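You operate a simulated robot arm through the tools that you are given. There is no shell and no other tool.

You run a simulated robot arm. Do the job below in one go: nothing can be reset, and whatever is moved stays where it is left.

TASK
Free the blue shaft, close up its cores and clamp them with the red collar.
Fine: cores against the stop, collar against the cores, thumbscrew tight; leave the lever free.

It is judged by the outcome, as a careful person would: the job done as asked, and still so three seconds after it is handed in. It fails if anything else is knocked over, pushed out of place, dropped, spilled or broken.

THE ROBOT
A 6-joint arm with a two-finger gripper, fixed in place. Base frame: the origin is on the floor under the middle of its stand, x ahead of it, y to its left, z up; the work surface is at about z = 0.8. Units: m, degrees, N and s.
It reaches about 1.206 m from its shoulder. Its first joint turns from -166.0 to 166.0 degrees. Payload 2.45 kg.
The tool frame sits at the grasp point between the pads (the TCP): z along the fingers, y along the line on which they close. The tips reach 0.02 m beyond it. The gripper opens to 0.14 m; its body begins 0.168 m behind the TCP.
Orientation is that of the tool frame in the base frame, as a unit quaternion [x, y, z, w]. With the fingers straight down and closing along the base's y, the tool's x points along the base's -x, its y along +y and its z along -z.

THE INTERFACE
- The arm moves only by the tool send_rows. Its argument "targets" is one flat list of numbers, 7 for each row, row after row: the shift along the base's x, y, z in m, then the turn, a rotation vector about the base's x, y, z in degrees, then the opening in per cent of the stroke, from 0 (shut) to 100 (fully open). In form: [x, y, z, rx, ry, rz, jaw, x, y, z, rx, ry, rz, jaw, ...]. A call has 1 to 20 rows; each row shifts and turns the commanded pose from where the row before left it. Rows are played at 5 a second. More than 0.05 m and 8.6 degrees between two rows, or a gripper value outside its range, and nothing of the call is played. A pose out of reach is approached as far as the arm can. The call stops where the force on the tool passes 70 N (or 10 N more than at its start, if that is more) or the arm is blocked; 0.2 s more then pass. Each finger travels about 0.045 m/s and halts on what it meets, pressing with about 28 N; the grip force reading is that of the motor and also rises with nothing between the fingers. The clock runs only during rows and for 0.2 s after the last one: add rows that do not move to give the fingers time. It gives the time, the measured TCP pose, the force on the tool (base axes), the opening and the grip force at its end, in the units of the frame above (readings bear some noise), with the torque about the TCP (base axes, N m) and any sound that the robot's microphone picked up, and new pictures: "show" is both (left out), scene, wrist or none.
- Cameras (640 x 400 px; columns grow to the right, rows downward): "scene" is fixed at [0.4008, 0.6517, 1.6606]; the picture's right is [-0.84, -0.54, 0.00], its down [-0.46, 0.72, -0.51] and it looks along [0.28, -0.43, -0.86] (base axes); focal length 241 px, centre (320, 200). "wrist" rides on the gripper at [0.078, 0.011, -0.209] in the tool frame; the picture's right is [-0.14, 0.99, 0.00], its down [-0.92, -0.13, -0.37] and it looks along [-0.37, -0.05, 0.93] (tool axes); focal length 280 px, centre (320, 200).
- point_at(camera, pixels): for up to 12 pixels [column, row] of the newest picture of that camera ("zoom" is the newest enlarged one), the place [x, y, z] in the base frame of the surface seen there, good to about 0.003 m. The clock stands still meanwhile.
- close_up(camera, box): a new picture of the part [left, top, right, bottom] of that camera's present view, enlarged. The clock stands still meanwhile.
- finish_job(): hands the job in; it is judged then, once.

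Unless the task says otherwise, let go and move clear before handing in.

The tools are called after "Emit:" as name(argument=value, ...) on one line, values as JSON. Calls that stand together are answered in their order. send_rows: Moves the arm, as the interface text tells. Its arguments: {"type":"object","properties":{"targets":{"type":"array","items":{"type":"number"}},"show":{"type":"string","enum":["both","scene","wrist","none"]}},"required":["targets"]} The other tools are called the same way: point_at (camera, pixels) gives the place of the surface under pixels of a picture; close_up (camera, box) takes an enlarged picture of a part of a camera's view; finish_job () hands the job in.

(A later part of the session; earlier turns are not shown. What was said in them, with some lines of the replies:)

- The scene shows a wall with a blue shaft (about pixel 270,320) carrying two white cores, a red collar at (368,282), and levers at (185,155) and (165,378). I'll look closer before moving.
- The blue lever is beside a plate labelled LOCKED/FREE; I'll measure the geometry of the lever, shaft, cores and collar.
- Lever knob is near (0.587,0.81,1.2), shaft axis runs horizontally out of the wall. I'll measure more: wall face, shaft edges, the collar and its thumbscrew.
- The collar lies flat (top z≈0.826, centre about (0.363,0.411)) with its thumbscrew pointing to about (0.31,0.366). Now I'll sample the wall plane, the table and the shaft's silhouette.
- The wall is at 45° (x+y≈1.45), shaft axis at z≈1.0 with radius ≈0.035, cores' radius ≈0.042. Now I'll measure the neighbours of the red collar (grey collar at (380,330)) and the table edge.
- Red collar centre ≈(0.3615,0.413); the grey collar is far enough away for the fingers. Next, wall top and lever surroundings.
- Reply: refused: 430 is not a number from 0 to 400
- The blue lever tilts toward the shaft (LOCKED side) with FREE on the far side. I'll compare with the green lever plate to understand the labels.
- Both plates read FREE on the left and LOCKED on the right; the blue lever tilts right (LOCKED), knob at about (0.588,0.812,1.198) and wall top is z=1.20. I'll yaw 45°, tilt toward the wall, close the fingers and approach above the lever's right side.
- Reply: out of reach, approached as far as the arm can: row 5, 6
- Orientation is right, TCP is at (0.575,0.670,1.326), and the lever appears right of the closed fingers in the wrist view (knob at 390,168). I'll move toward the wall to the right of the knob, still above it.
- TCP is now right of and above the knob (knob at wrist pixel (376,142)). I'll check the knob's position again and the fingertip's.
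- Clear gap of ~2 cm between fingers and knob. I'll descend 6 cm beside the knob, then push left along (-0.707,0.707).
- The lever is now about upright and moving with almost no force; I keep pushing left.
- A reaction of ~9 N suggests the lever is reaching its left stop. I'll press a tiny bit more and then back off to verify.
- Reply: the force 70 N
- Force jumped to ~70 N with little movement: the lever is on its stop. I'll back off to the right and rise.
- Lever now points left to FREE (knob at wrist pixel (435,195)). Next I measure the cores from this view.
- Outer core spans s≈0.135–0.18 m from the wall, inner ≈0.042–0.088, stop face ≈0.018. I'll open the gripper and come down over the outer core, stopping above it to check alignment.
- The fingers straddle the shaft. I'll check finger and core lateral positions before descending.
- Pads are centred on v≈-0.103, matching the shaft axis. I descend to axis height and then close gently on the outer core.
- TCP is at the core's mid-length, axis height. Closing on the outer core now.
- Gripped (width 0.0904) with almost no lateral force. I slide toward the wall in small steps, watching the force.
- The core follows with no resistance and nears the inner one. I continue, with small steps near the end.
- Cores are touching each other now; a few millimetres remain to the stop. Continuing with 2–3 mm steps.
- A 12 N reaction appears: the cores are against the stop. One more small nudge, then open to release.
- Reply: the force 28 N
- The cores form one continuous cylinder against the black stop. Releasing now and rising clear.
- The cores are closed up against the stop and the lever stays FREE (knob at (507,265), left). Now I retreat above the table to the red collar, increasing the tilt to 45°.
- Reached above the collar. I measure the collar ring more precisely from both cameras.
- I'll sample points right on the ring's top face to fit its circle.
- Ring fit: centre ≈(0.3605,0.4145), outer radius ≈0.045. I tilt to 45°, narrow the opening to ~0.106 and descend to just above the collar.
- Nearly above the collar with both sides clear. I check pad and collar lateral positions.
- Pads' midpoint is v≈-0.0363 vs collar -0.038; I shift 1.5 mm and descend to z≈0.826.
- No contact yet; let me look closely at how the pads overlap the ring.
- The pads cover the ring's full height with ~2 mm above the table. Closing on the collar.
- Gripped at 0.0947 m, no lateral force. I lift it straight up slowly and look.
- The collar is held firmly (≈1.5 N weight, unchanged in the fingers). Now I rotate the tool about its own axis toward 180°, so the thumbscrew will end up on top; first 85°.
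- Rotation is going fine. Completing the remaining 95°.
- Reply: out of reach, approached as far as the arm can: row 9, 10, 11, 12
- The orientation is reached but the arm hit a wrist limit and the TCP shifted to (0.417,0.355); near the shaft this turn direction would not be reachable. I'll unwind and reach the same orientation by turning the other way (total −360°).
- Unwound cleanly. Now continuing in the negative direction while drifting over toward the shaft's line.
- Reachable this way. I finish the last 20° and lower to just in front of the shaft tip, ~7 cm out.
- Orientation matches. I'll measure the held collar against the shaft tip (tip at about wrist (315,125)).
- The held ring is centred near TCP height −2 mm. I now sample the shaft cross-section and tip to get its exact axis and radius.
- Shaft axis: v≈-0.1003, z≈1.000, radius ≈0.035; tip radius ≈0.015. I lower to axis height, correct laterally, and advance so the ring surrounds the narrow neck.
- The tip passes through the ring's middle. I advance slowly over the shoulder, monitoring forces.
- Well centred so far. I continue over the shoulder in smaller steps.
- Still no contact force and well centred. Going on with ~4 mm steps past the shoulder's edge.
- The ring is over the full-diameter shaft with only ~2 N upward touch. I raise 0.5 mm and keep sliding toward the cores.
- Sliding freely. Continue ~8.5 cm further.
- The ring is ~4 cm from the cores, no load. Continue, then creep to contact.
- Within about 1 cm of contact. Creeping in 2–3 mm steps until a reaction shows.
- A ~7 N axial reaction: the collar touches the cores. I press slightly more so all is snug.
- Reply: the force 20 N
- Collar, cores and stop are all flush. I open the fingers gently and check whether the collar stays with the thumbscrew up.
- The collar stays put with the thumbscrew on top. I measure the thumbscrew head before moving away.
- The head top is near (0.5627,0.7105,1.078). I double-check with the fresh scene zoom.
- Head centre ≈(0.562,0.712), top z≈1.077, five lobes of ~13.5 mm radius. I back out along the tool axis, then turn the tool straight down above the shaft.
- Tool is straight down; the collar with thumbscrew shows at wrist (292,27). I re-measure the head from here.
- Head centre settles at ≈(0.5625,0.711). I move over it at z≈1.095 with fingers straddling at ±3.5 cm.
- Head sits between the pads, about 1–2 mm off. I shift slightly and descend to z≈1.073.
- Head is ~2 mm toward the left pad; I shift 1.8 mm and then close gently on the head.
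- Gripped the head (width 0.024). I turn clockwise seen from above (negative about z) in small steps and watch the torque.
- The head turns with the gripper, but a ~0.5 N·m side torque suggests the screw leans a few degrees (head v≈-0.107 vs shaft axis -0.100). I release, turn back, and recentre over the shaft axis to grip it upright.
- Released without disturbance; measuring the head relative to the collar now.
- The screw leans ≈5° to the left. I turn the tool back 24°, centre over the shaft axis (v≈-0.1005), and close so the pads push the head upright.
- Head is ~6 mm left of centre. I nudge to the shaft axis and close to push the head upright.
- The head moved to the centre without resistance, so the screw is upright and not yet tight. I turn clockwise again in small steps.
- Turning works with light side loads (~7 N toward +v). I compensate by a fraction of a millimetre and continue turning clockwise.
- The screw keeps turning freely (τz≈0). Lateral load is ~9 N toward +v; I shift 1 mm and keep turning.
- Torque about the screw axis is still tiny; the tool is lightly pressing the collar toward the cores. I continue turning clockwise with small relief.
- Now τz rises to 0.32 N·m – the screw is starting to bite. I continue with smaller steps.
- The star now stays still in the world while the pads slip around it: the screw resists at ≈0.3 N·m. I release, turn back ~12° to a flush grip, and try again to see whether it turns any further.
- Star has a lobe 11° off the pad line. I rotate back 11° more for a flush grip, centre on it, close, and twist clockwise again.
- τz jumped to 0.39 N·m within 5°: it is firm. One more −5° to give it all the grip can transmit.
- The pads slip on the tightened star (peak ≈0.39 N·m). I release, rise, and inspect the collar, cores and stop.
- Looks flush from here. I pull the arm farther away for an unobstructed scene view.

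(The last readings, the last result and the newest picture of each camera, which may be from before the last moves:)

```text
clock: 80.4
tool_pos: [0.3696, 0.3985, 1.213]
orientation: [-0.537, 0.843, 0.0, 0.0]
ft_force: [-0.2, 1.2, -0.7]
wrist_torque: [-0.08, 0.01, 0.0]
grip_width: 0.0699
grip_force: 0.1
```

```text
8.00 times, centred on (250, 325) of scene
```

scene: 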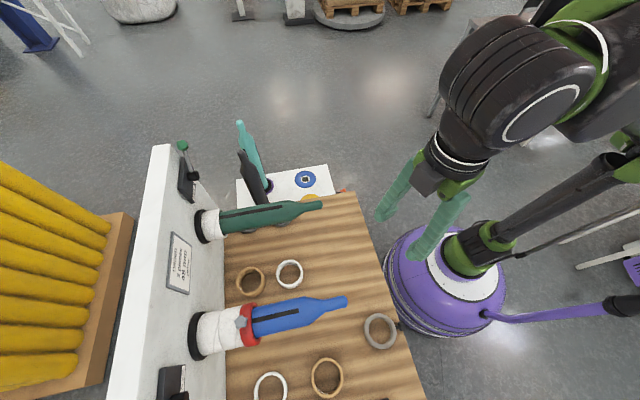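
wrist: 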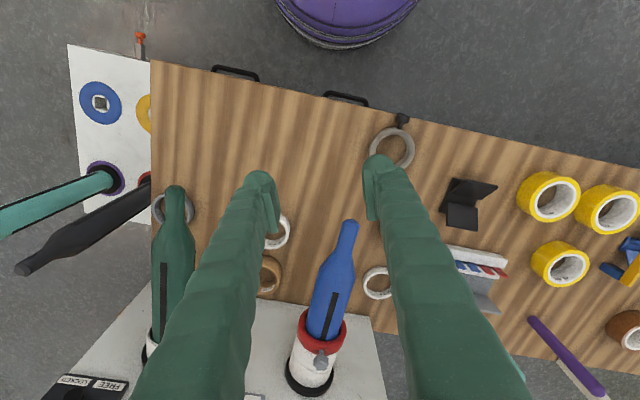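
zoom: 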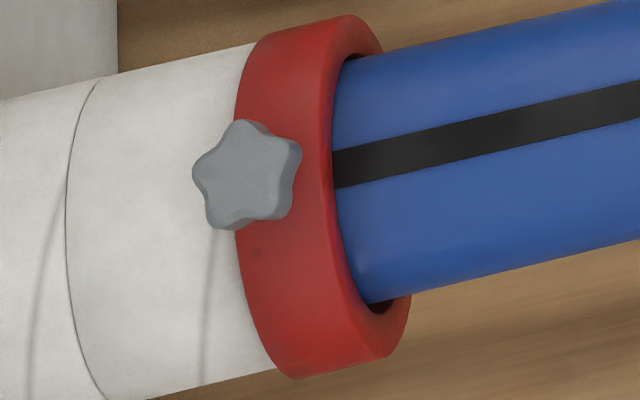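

The scene view shows cores against the stop, collar against cores, thumbscrew upright. I look for any gap from the wrist camera.

Emit:
close_up(camera="wrist", box=[270, 290, 370, 400])

Emit:
point_at(camera="scene", pixels=[[253, 308], [256, 306], [247, 340], [257, 340], [262, 338], [252, 335], [243, 305], [236, 325], [225, 330], [213, 330], [205, 320], [240, 318]])

```text
3.64 times, centred on (320, 345) of wrist
```

zoom: 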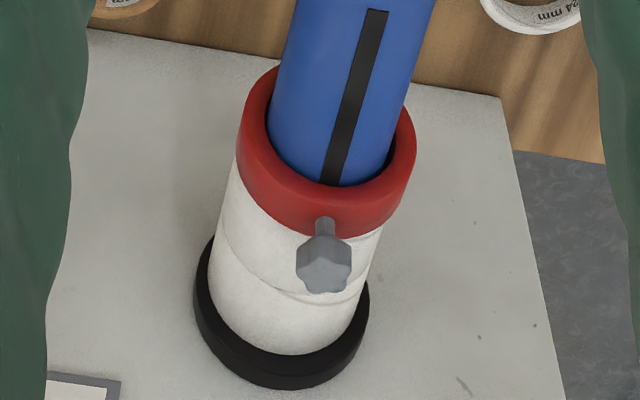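

```text
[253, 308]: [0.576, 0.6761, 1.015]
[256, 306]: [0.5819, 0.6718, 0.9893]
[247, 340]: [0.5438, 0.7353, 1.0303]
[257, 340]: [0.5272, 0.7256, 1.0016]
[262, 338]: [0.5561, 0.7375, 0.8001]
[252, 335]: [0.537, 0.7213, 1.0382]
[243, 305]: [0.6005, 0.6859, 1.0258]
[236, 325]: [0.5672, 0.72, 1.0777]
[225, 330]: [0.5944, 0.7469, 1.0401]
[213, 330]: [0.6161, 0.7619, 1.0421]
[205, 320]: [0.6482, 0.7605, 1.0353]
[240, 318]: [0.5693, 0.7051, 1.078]
```

No obvious gap, but I want to see the seam from above/behind as before. I turn the tool back 160° and return over the collar for a check.

Emit:
send_rows(targets=[0, 0, 0, 0, 0, 8.4, 50, 0, 0, 0, 0, 0, 8.4, 50, 0, 0, 0, 0, 0, 8.4, 50, 0, 0, 0, 0, 0, 8.4, 50, 0, 0, 0, 0, 0, 8.4, 50, 0, 0, 0, 0, 0, 8.4, 50, 0, 0, 0, 0, 0, 8.4, 50, 0, 0, 0, 0, 0, 8.4, 50, 0, 0, 0, 0, 0, 8.4, 50, 0, 0, 0, 0, 0, 8.4, 50, 0, 0, 0, 0, 0, 8.4, 50, 0.01, 0.02, 0, 0, 0, 8.4, 50, 0.01, 0.02, 0, 0, 0, 8.4, 50, 0.01, 0.02, 0, 0, 0, 8.4, 50, 0.01, 0.02, -0.01, 0, 0, 8.4, 50, 0.01, 0.03, -0.02, 0, 0, 8.4, 50, 0.02, 0.03, -0.02, 0, 0, 8.4, 50, 0.02, 0.03, -0.02, 0, 0, 8.4, 50, 0.01, 0.03, -0.02, 0, 0, 8.4, 50], show="both")

```text
clock: 84.4
tool_pos: [0.4685, 0.5965, 1.1245]
orientation: [0.925, 0.38, 0.001, 0.0]
ft_force: [-0.7, -0.9, 0.8]
wrist_torque: [0.09, -0.03, 0.0]
grip_width: 0.0699
grip_force: 0.1
```

scene: 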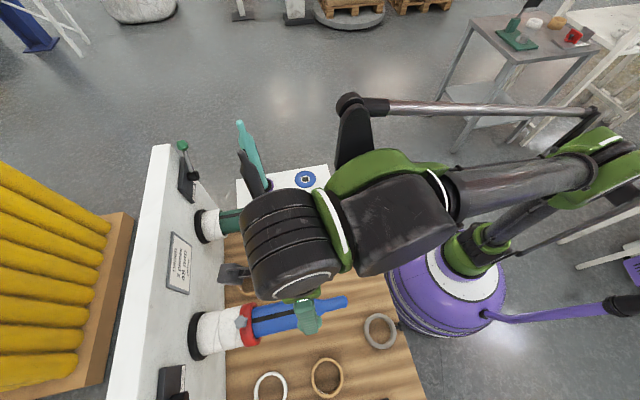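
wrist: 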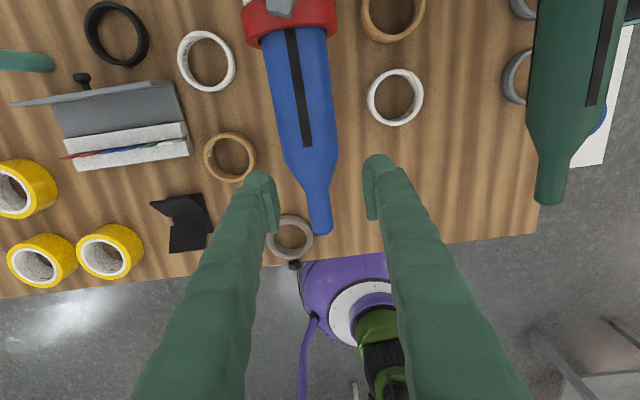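

Now moving back over the collar at z≈1.10 to view the seam.

Emit:
send_rows(targets=[0.0245, 0.0283, -0.006, 0, 0, 0, 55, 0.0245, 0.0283, -0.006, 0, 0, 0, 55, 0.0245, 0.0283, -0.006, 0, 0, 0, 55, 0.0245, 0.0283, -0.006, 0, 0, 0, 55, 0, 0, 0, 0, 0, 0, 55], show="wrist")

Emit:
close_up(camera="wrist", box=[250, 20, 390, 210])

Emit:
close_up(camera="wrist", box=[270, 140, 370, 205])

```text
clock: 85.6
tool_pos: [0.5669, 0.711, 1.0993]
orientation: [0.925, 0.379, -0.001, 0.0]
ft_force: [0.1, 0.7, 0.4]
wrist_torque: [0.01, 0.01, 0.02]
grip_width: 0.0767
grip_force: 0.1
```

wrist: 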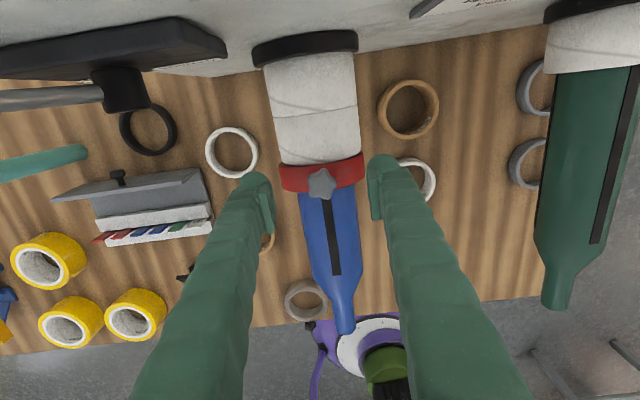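

```text
2.11 times, centred on (320, 115) of wrist
```

zoom: 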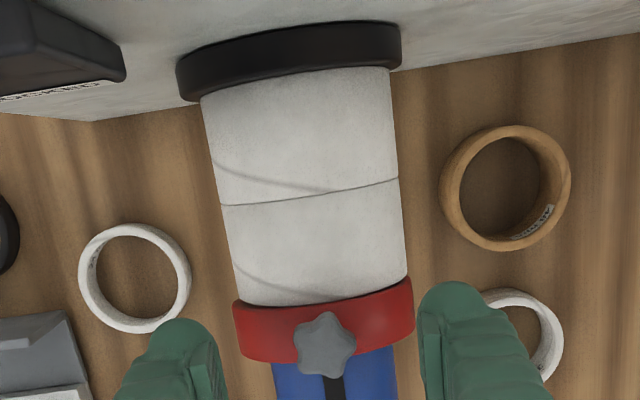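

```text
6.15 times, centred on (320, 172) of wrist
```

zoom: 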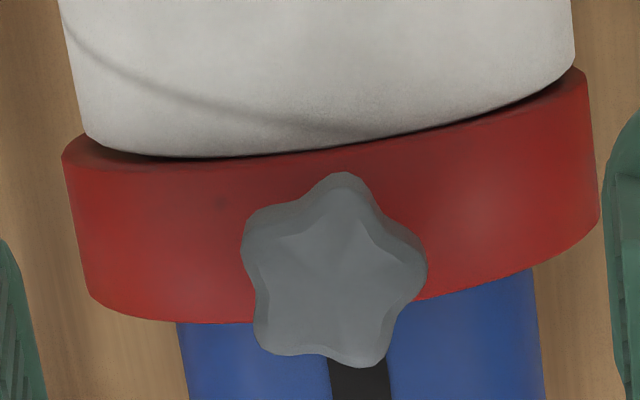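

Seams look closed all round. To confirm tightness I grip the star once more in a flush position and twist clockwise, reading torque.

Emit:
send_rows(targets=[0.0025, 0, -0.013, 0, 0, 0, 45, 0, 0, -0.0128, 0, 0, 0, 40, 0, 0, 0, 0, 0, 0, 30, 0, 0, 0, 0, 0, 0, 20, 0, 0, 0, 0, 0, 0, 12, 0, 0, 0, 0, 0, 0, 12], show="none")

Emit:
close_up(camera="wrist", box=[240, 110, 400, 240])

```text
clock: 87.0
tool_pos: [0.5699, 0.71, 1.0737]
orientation: [0.925, 0.379, 0.0, 0.0]
ft_force: [-1.2, -0.1, -1.2]
wrist_torque: [-0.06, 0.05, 0.01]
grip_width: 0.0237
grip_force: 27.7
```

```text
3.08 times, centred on (320, 175) of wrist
```

zoom: 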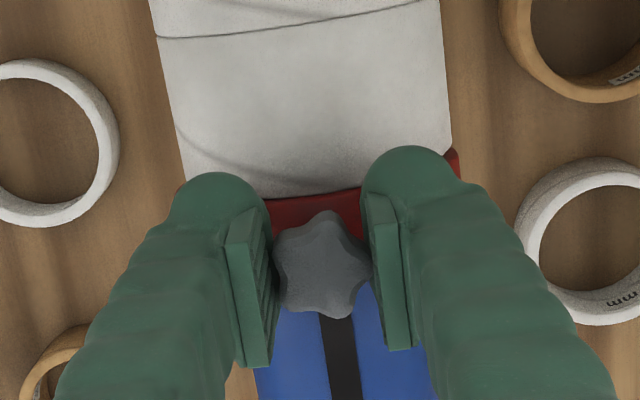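

Emit:
send_rows(targets=[0, 0, 0, 0, 0, -4, 8, 0, 0, 0, 0, 0, 0, 8], show="none")

Emit:
close_up(camera="wrist", box=[240, 110, 400, 240])

Emit:
send_rows(targets=[0, 0, 0, 0, 0, -4, 8, 0, 0, 0, 0, 0, 0, 8], show="none")

Emit:
close_up(camera="wrist", box=[240, 110, 400, 240])

```text
clock: 87.6
tool_pos: [0.5689, 0.712, 1.0741]
orientation: [0.938, 0.348, 0.0, 0.0]
ft_force: [-2.0, -3.0, -1.4]
wrist_torque: [0.25, -0.21, 0.28]
grip_width: 0.0239
grip_force: 28.0
```

```text
3.08 times, centred on (320, 175) of wrist
```

zoom: 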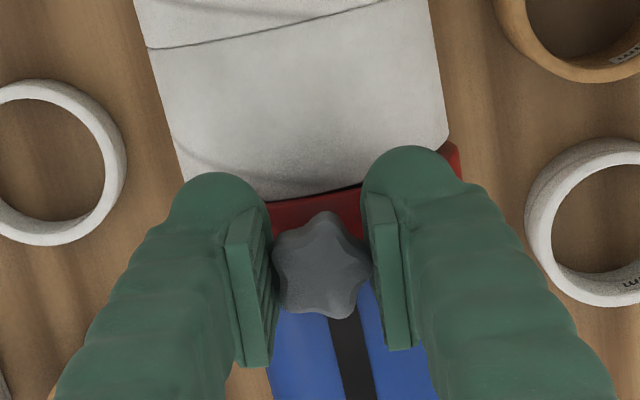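

```text
clock: 88.2
tool_pos: [0.5702, 0.7118, 1.0754]
orientation: [0.95, 0.313, 0.0, 0.0]
ft_force: [-2.2, -1.6, -0.9]
wrist_torque: [0.12, -0.04, 0.33]
grip_width: 0.0241
grip_force: 28.3
```

```text
3.08 times, centred on (320, 175) of wrist
```

zoom: 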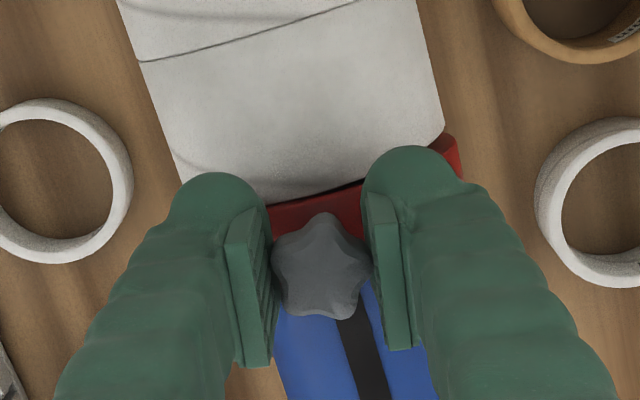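

The star still yields a little at ~0.3 N·m; I keep twisting to take up whatever remains.

Emit:
send_rows(targets=[0, 0, 0, 0, 0, -4, 5, 0, 0, 0, 0, 0, 0, 5], show="none")

Emit:
close_up(camera="wrist", box=[240, 110, 400, 240])

Emit:
send_rows(targets=[0, 0, 0, 0, 0, -4, 5, 0, 0, 0, 0, 0, 0, 5], show="none")

Emit:
close_up(camera="wrist", box=[240, 110, 400, 240])

Emit:
send_rows(targets=[0, 0, 0, 0, 0, -4, 5, 0, 0, 0, 0, 0, 0, 5], show="none")

Emit:
close_up(camera="wrist", box=[240, 110, 400, 240])

```text
clock: 88.8
tool_pos: [0.5698, 0.7111, 1.0737]
orientation: [0.96, 0.28, 0.0, 0.0]
ft_force: [0.2, -0.6, 0.1]
wrist_torque: [0.04, -0.14, 0.32]
grip_width: 0.0248
grip_force: 27.7
```

```text
3.08 times, centred on (320, 175) of wrist
```

zoom: 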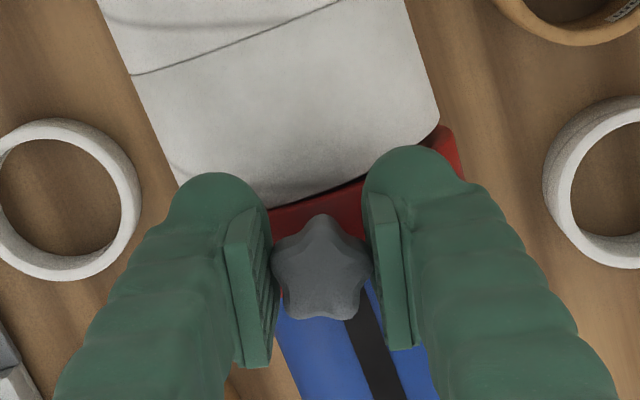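

```text
clock: 89.4
tool_pos: [0.5697, 0.7098, 1.0744]
orientation: [0.969, 0.246, 0.0, 0.0]
ft_force: [1.8, -2.1, -0.3]
wrist_torque: [-0.01, -0.16, 0.3]
grip_width: 0.0249
grip_force: 27.5
```

```text
3.08 times, centred on (320, 175) of wrist
```

zoom: 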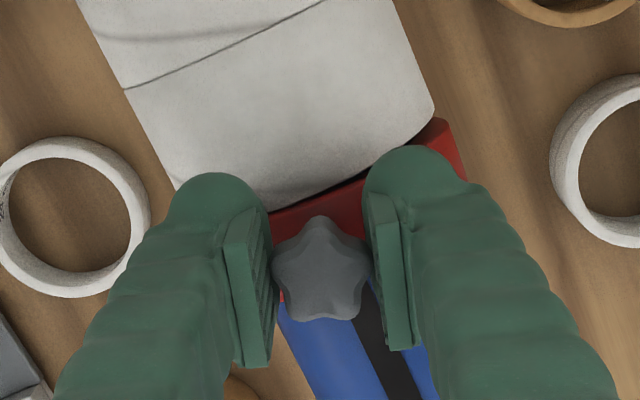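

```text
clock: 90.0
tool_pos: [0.5686, 0.7113, 1.0744]
orientation: [0.977, 0.212, 0.0, 0.0]
ft_force: [3.3, -2.2, -0.5]
wrist_torque: [-0.04, -0.25, 0.29]
grip_width: 0.0249
grip_force: 28.2
```

```text
3.08 times, centred on (320, 175) of wrist
```

zoom: 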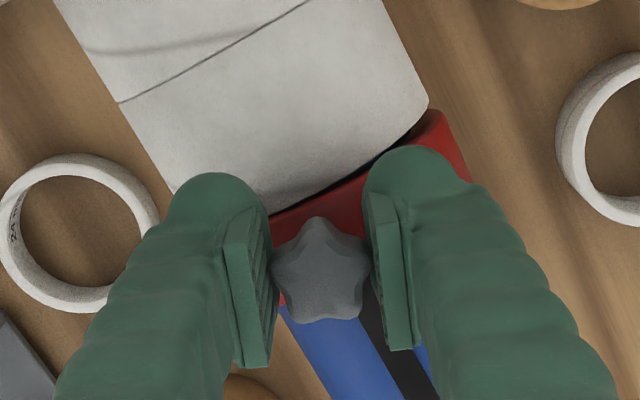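

The star appears to creep with the gripper under ~0.3 N·m. I open and compare its true angle with before to see if it really advanced.

Emit:
send_rows(targets=[0, 0, 0, 0, 0, 0, 20, 0, 0, 0, 0, 0, 0, 30, 0, 0, 0, 0, 0, 0, 40, 0, 0, 0, 0, 0, 0, 45], show="none")

Emit:
close_up(camera="wrist", box=[270, 150, 370, 230])

```text
clock: 91.0
tool_pos: [0.5698, 0.711, 1.0736]
orientation: [0.977, 0.213, 0.001, -0.001]
ft_force: [-0.2, 0.9, 0.3]
wrist_torque: [-0.01, -0.01, 0.0]
grip_width: 0.0631
grip_force: 0.1
```

```text
5.00 times, centred on (320, 190) of wrist
```

zoom: 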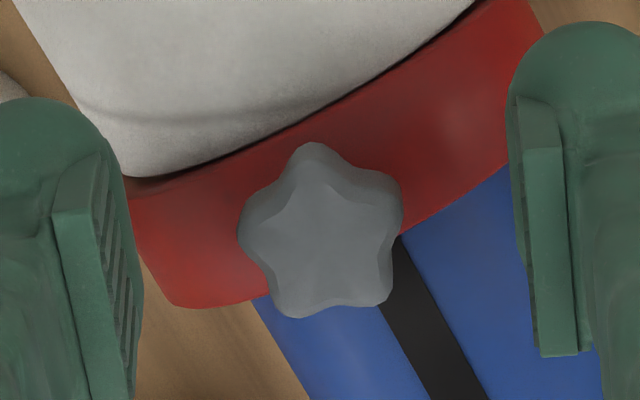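

After release the star's angle is unchanged (≈35–36°): it is at its end stop, i.e. fully turned in. I'll verify the clamp: close on the head 3 mm off-centre and see if the collar resists (it swung freely before).

Emit:
send_rows(targets=[-0.0021, 0.0021, 0, 0, 0, 0, 40, 0, 0, 0, 0, 0, 0, 30, 0, 0, 0, 0, 0, 0, 22, 0, 0, 0, 0, 0, 0, 15, 0, 0, 0, 0, 0, 0, 12, 0, 0, 0, 0, 0, 0, 12], show="none")

Emit:
close_up(camera="wrist", box=[240, 110, 400, 240])

```text
clock: 92.4
tool_pos: [0.5679, 0.7127, 1.0737]
orientation: [0.977, 0.213, 0.0, 0.001]
ft_force: [0.7, -4.0, 0.0]
wrist_torque: [-0.13, 0.01, 0.01]
grip_width: 0.025
grip_force: 28.7
```

```text
3.08 times, centred on (320, 175) of wrist
```

zoom: 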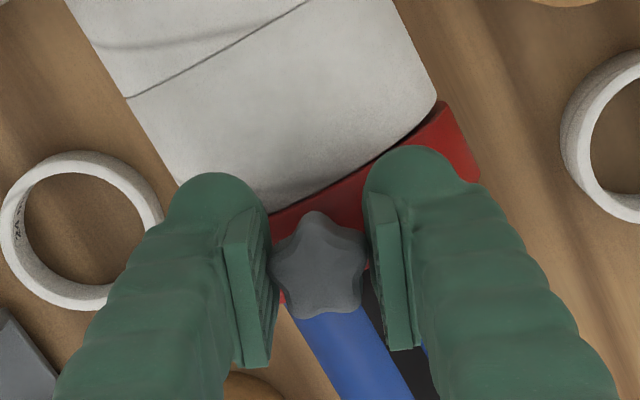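

Only ~4 N for about 2–3 mm – inconclusive. I push the held head a further 3 mm sideways to see if force builds.

Emit:
send_rows(targets=[-0.0011, 0.0011, 0, 0, 0, 0, 12, -0.0011, 0.0011, 0, 0, 0, 0, 12, 0, 0, 0, 0, 0, 0, 12], show="none")

Emit:
close_up(camera="wrist", box=[240, 110, 400, 240])

```text
clock: 93.2
tool_pos: [0.5659, 0.7155, 1.0732]
orientation: [0.977, 0.212, 0.001, 0.0]
ft_force: [8.0, -7.3, 2.1]
wrist_torque: [-0.08, -0.7, 0.13]
grip_width: 0.0251
grip_force: 28.3
```

```text
3.08 times, centred on (320, 175) of wrist
```

zoom: 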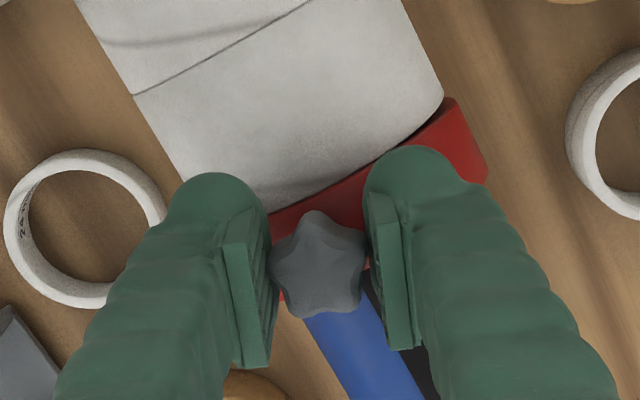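

Force is building (≈11 N at 5–6 mm), so there is real resistance. I move back the same amount and see whether force vanishes (elastic) or reverses (slipped).

Emit:
send_rows(targets=[0.0011, -0.0011, 0, 0, 0, 0, 12, 0.0011, -0.0011, 0, 0, 0, 0, 12, 0, 0, 0, 0, 0, 0, 12], show="none")

Emit:
send_rows(targets=[0.0011, -0.0011, 0, 0, 0, 0, 12, 0.001, -0.001, 0, 0, 0, 0, 12, 0, 0, 0, 0, 0, 0, 12], show="none")

Emit:
close_up(camera="wrist", box=[240, 110, 400, 240])

```text
clock: 94.0
tool_pos: [0.5668, 0.7142, 1.0751]
orientation: [0.977, 0.213, 0.001, 0.0]
ft_force: [-0.7, 0.2, 5.6]
wrist_torque: [0.05, 0.12, -0.02]
grip_width: 0.0251
grip_force: 28.1
```

```text
clock: 94.8
tool_pos: [0.5692, 0.7113, 1.0745]
orientation: [0.977, 0.214, 0.0, 0.0]
ft_force: [-9.6, -2.9, -1.0]
wrist_torque: [-0.22, 0.68, -0.04]
grip_width: 0.0248
grip_force: 28.3
```

```text
3.08 times, centred on (320, 175) of wrist
```

zoom: 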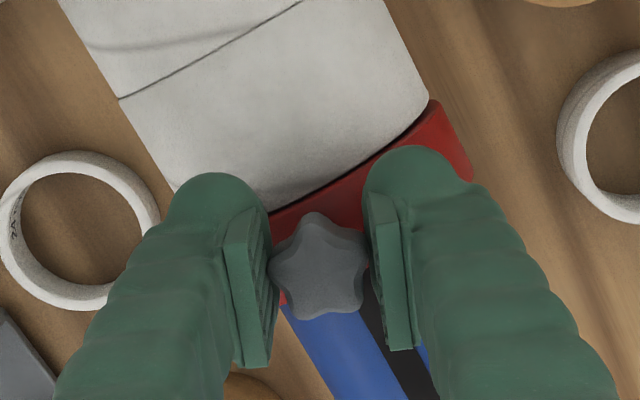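

The behaviour is mixed, so I'll check whether the shaft itself turns with the collar (black key strip as reference). First release and turn back to yaw 45° for a clear view.

Emit:
send_rows(targets=[0, 0, 0, 0, 0, 0, 25, 0, 0, 0, 0, 0, 0, 35, 0, 0, 0, 0, 0, 7, 45, 0, 0, 0, 0, 0, 7, 45, 0, 0, 0, 0, 0, 6.3, 45, 0, 0, 0, 0, 0, 0, 45], show="wrist")

Emit:
close_up(camera="wrist", box=[260, 150, 380, 250])

```text
clock: 96.2
tool_pos: [0.5698, 0.7113, 1.0742]
orientation: [0.924, 0.381, 0.0, 0.0]
ft_force: [-0.4, -0.5, 0.8]
wrist_torque: [0.02, 0.05, 0.02]
grip_width: 0.0631
grip_force: 0.0
```

wrist: 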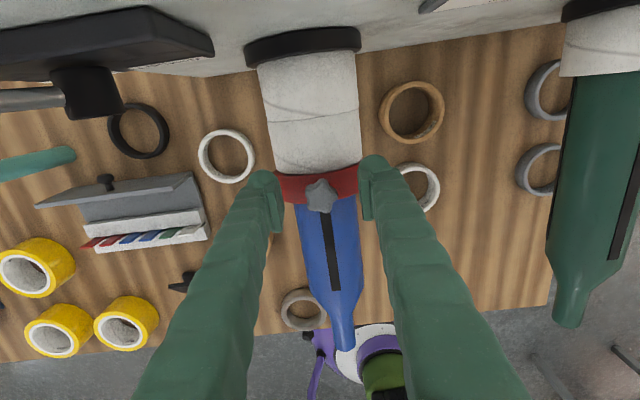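

```text
4.00 times, centred on (320, 200) of wrist
```

zoom: 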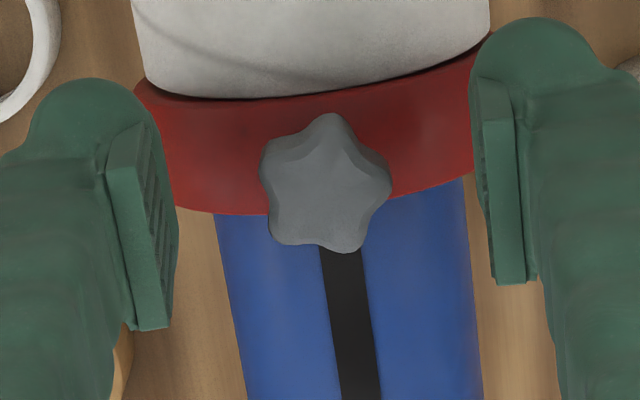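

Baseline: strip centre at ~49% across the shaft, head centred. Now I grip, push the head 6 mm to −v, release, return, and compare head and strip positions.

Emit:
send_rows(targets=[0, 0, 0, 0, 0, 0, 30, 0, 0, 0, 0, 0, 0, 20, 0, 0, 0, 0, 0, 0, 12, 0, 0, 0, 0, 0, 0, 12, -0.0014, 0.0014, 0, 0, 0, 0, 12, -0.0014, 0.0014, 0, 0, 0, 0, 12, -0.0014, 0.0014, 0, 0, 0, 0, 12, 0, 0, 0, 0, 0, 0, 12], show="none")

Emit:
send_rows(targets=[0, 0, 0, 0, 0, 0, 25, 0, 0, 0, 0, 0, 0, 35, 0, 0, 0, 0, 0, 0, 45, 0.0021, -0.0021, 0, 0, 0, 0, 45, 0.0021, -0.0021, 0, 0, 0, 0, 45, 0, 0, 0, 0, 0, 0, 45], show="wrist")

Emit:
close_up(camera="wrist", box=[260, 150, 380, 250])

```text
clock: 98.0
tool_pos: [0.5668, 0.7157, 1.0739]
orientation: [0.925, 0.381, 0.0, 0.0]
ft_force: [5.9, -4.8, 3.3]
wrist_torque: [-0.32, -0.34, 0.05]
grip_width: 0.0239
grip_force: 28.2
```

```text
clock: 99.4
tool_pos: [0.5702, 0.7092, 1.0745]
orientation: [0.924, 0.382, 0.0, 0.001]
ft_force: [0.0, 0.3, 0.1]
wrist_torque: [0.03, -0.02, 0.0]
grip_width: 0.063
grip_force: 0.1
```

wrist: 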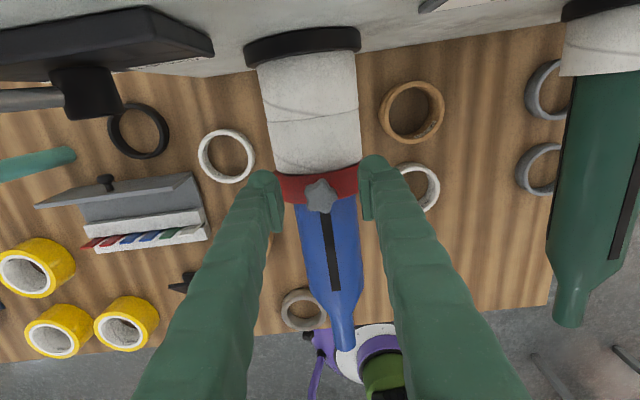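

```text
4.00 times, centred on (320, 200) of wrist
```

zoom: 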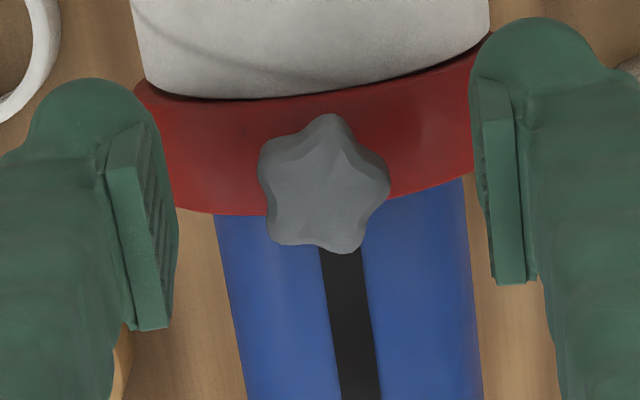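

The head sprang back to its place after release – the collar now holds (it no longer swings freely). One last snug clockwise twist to be sure it ends fully tight.

Emit:
send_rows(targets=[0, 0, 0, 0, 0, 0, 30, 0, 0, 0, 0, 0, 0, 20, 0, 0, 0, 0, 0, 0, 10, 0, 0, 0, 0, 0, 0, 5, 0, 0, 0, 0, 0, -4, 5, 0, 0, 0, 0, 0, -4, 5, 0, 0, 0, 0, 0, 0, 5], show="none")

Emit:
close_up(camera="wrist", box=[240, 110, 400, 240])

```text
clock: 101.0
tool_pos: [0.5696, 0.7109, 1.0733]
orientation: [0.949, 0.316, 0.001, 0.0]
ft_force: [-2.4, -3.2, 2.2]
wrist_torque: [0.03, -0.08, 0.32]
grip_width: 0.0243
grip_force: 28.2
```

```text
3.08 times, centred on (320, 175) of wrist
```

zoom: 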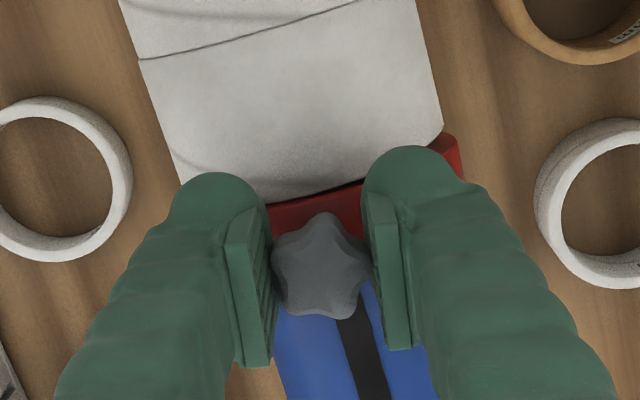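

Again firm at 0.32 N·m. I release, rise straight up, and retreat clear of everything.

Emit:
send_rows(targets=[0, 0, 0, 0, 0, 0, 20, 0, 0, 0, 0, 0, 0, 35, 0, 0, 0, 0, 0, 0, 50, 0, 0, 0.015, 0, 0, 0, 50, -0.005, -0.005, 0.015, 0, 0, 0, 50, -0.025, -0.025, 0.015, 0, 0, 0, 50, -0.03, -0.035, 0.015, 0, 0, 0, 50, -0.03, -0.035, 0.015, 0, 0, 0, 50, -0.03, -0.035, 0.015, 0, 0, 0, 50, -0.03, -0.035, 0.015, 0, 0, 0, 50, -0.02, -0.045, 0.01, 0, 0, 0, 50, -0.01, -0.045, 0.01, 0, 0, 0, 50, 0.0, -0.045, 0.01, 0, 0, 0, 50], show="both")

Emit:
close_up(camera="scene", box=[180, 285, 290, 365])

Emit:
close_up(camera="scene", box=[130, 340, 250, 400])

```text
refused: row 11 steps farther than a row can; nothing moved
```

```text
5.00 times, centred on (235, 325) of scene
```

zoom: 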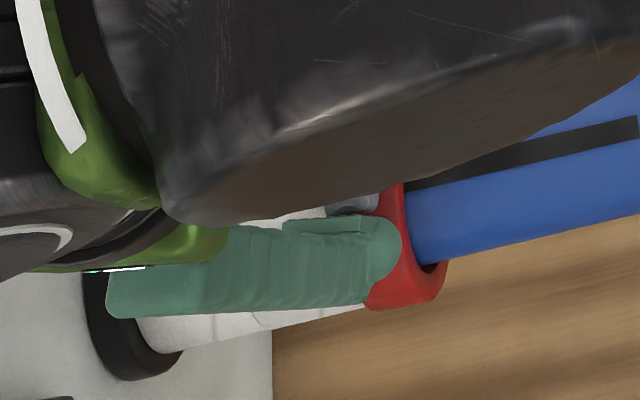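

```text
5.33 times, centred on (190, 370) of scene
```

zoom: 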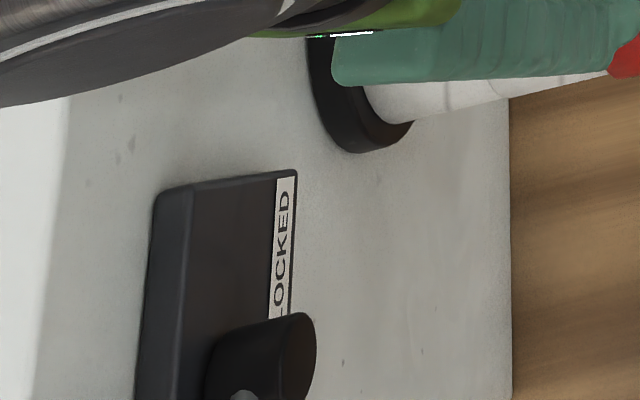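

One row stepped too far so nothing moved; I resend with smaller steps to release and retreat.

Emit:
send_rows(targets=[0, 0, 0, 0, 0, 0, 20, 0, 0, 0, 0, 0, 0, 35, 0, 0, 0, 0, 0, 0, 50, 0, 0, 0.015, 0, 0, 0, 50, -0.005, -0.005, 0.015, 0, 0, 0, 50, -0.02, -0.02, 0.015, 0, 0, 0, 50, -0.027, -0.032, 0.012, 0, 0, 0, 50, -0.027, -0.032, 0.012, 0, 0, 0, 50, -0.027, -0.032, 0.012, 0, 0, 0, 50, -0.027, -0.032, 0.012, 0, 0, 0, 50, -0.02, -0.04, 0.01, 0, 0, 0, 50, -0.01, -0.04, 0.01, 0, 0, 0, 50, 0.0, -0.04, 0.01, 0, 0, 0, 50, 0.0, -0.04, 0.01, 0, 0, 0, 50], show="both")

Emit:
close_up(camera="scene", box=[180, 285, 290, 365])

Emit:
close_up(camera="scene", box=[225, 300, 275, 350])

```text
clock: 104.0
tool_pos: [0.4066, 0.3976, 1.2066]
orientation: [0.948, 0.317, 0.0, 0.0]
ft_force: [1.0, 0.4, 0.6]
wrist_torque: [-0.06, 0.03, 0.01]
grip_width: 0.0699
grip_force: 0.0
```

scene: 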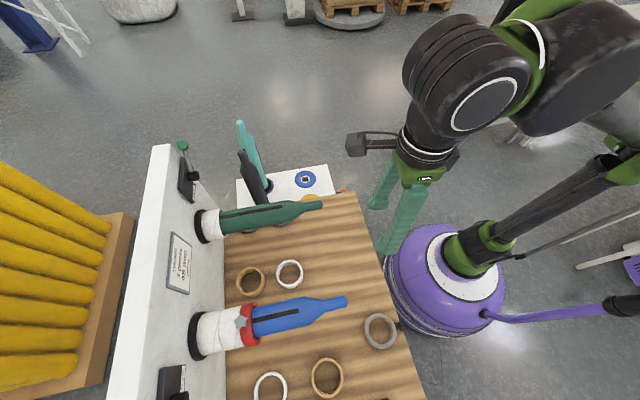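
wrist: 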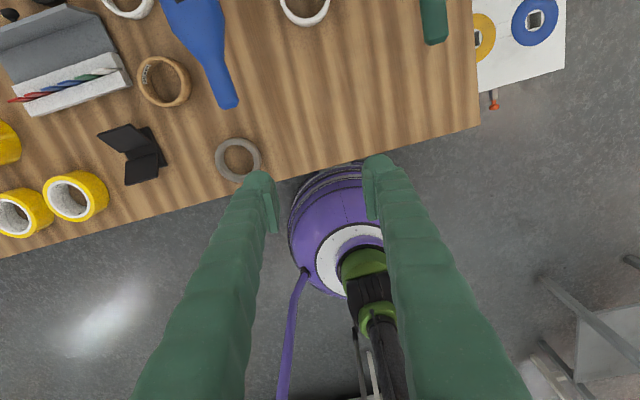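

```text
5.00 times, centred on (235, 325) of scene
```

zoom: 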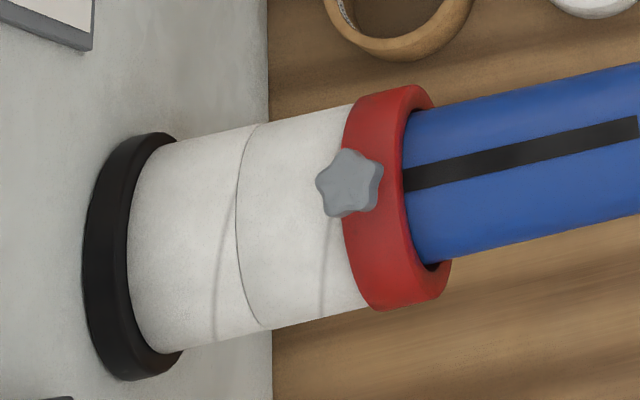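

```text
8.00 times, centred on (250, 325) of scene
```

zoom: 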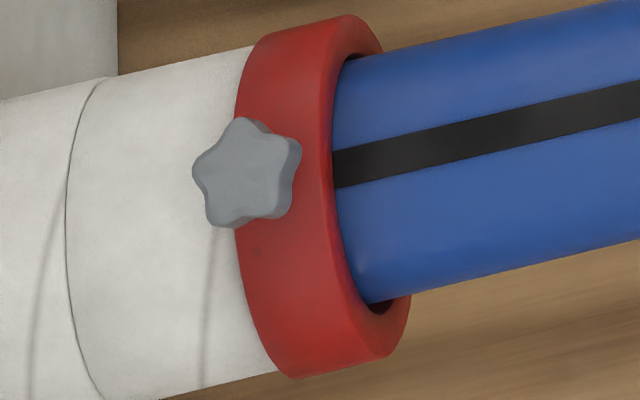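

The scene shows the cores closed up against the black stop. The red collar sits flush on them, and the star is at its end stop at the same angle after release. The lever was last seen on FREE and hasn't been touched since. The gripper is open and clear, and nothing else has moved, so I'm handing in.

Emit:
finish_job()

```text
The job is handed in.
```

The blue shaft's lever is on FREE, its two cores are closed up against the stop, and the red collar is clamped against them with the thumbscrew tight. The job is handed in.

- **Cores and collar:** I pushed the cores to the stop until it resisted at about 27 N, then pressed the collar against them at about 19 N. In the close-ups the seams look closed, including the side the scene camera can't see.
- **Thumbscrew:** it turned freely clockwise for roughly half a turn, then held firm at 0.3–0.4 N·m. Further twisting didn't move it. The collar had swung freely before tightening. Afterwards it gave a few millimetres when pushed sideways and sprang back.
- **Lever:** I pushed it hard onto its stop on the FREE side and did not touch it again.
- **Everything else:** I saw nothing else moved, knocked over or dropped. The gripper is open and clear of the work.
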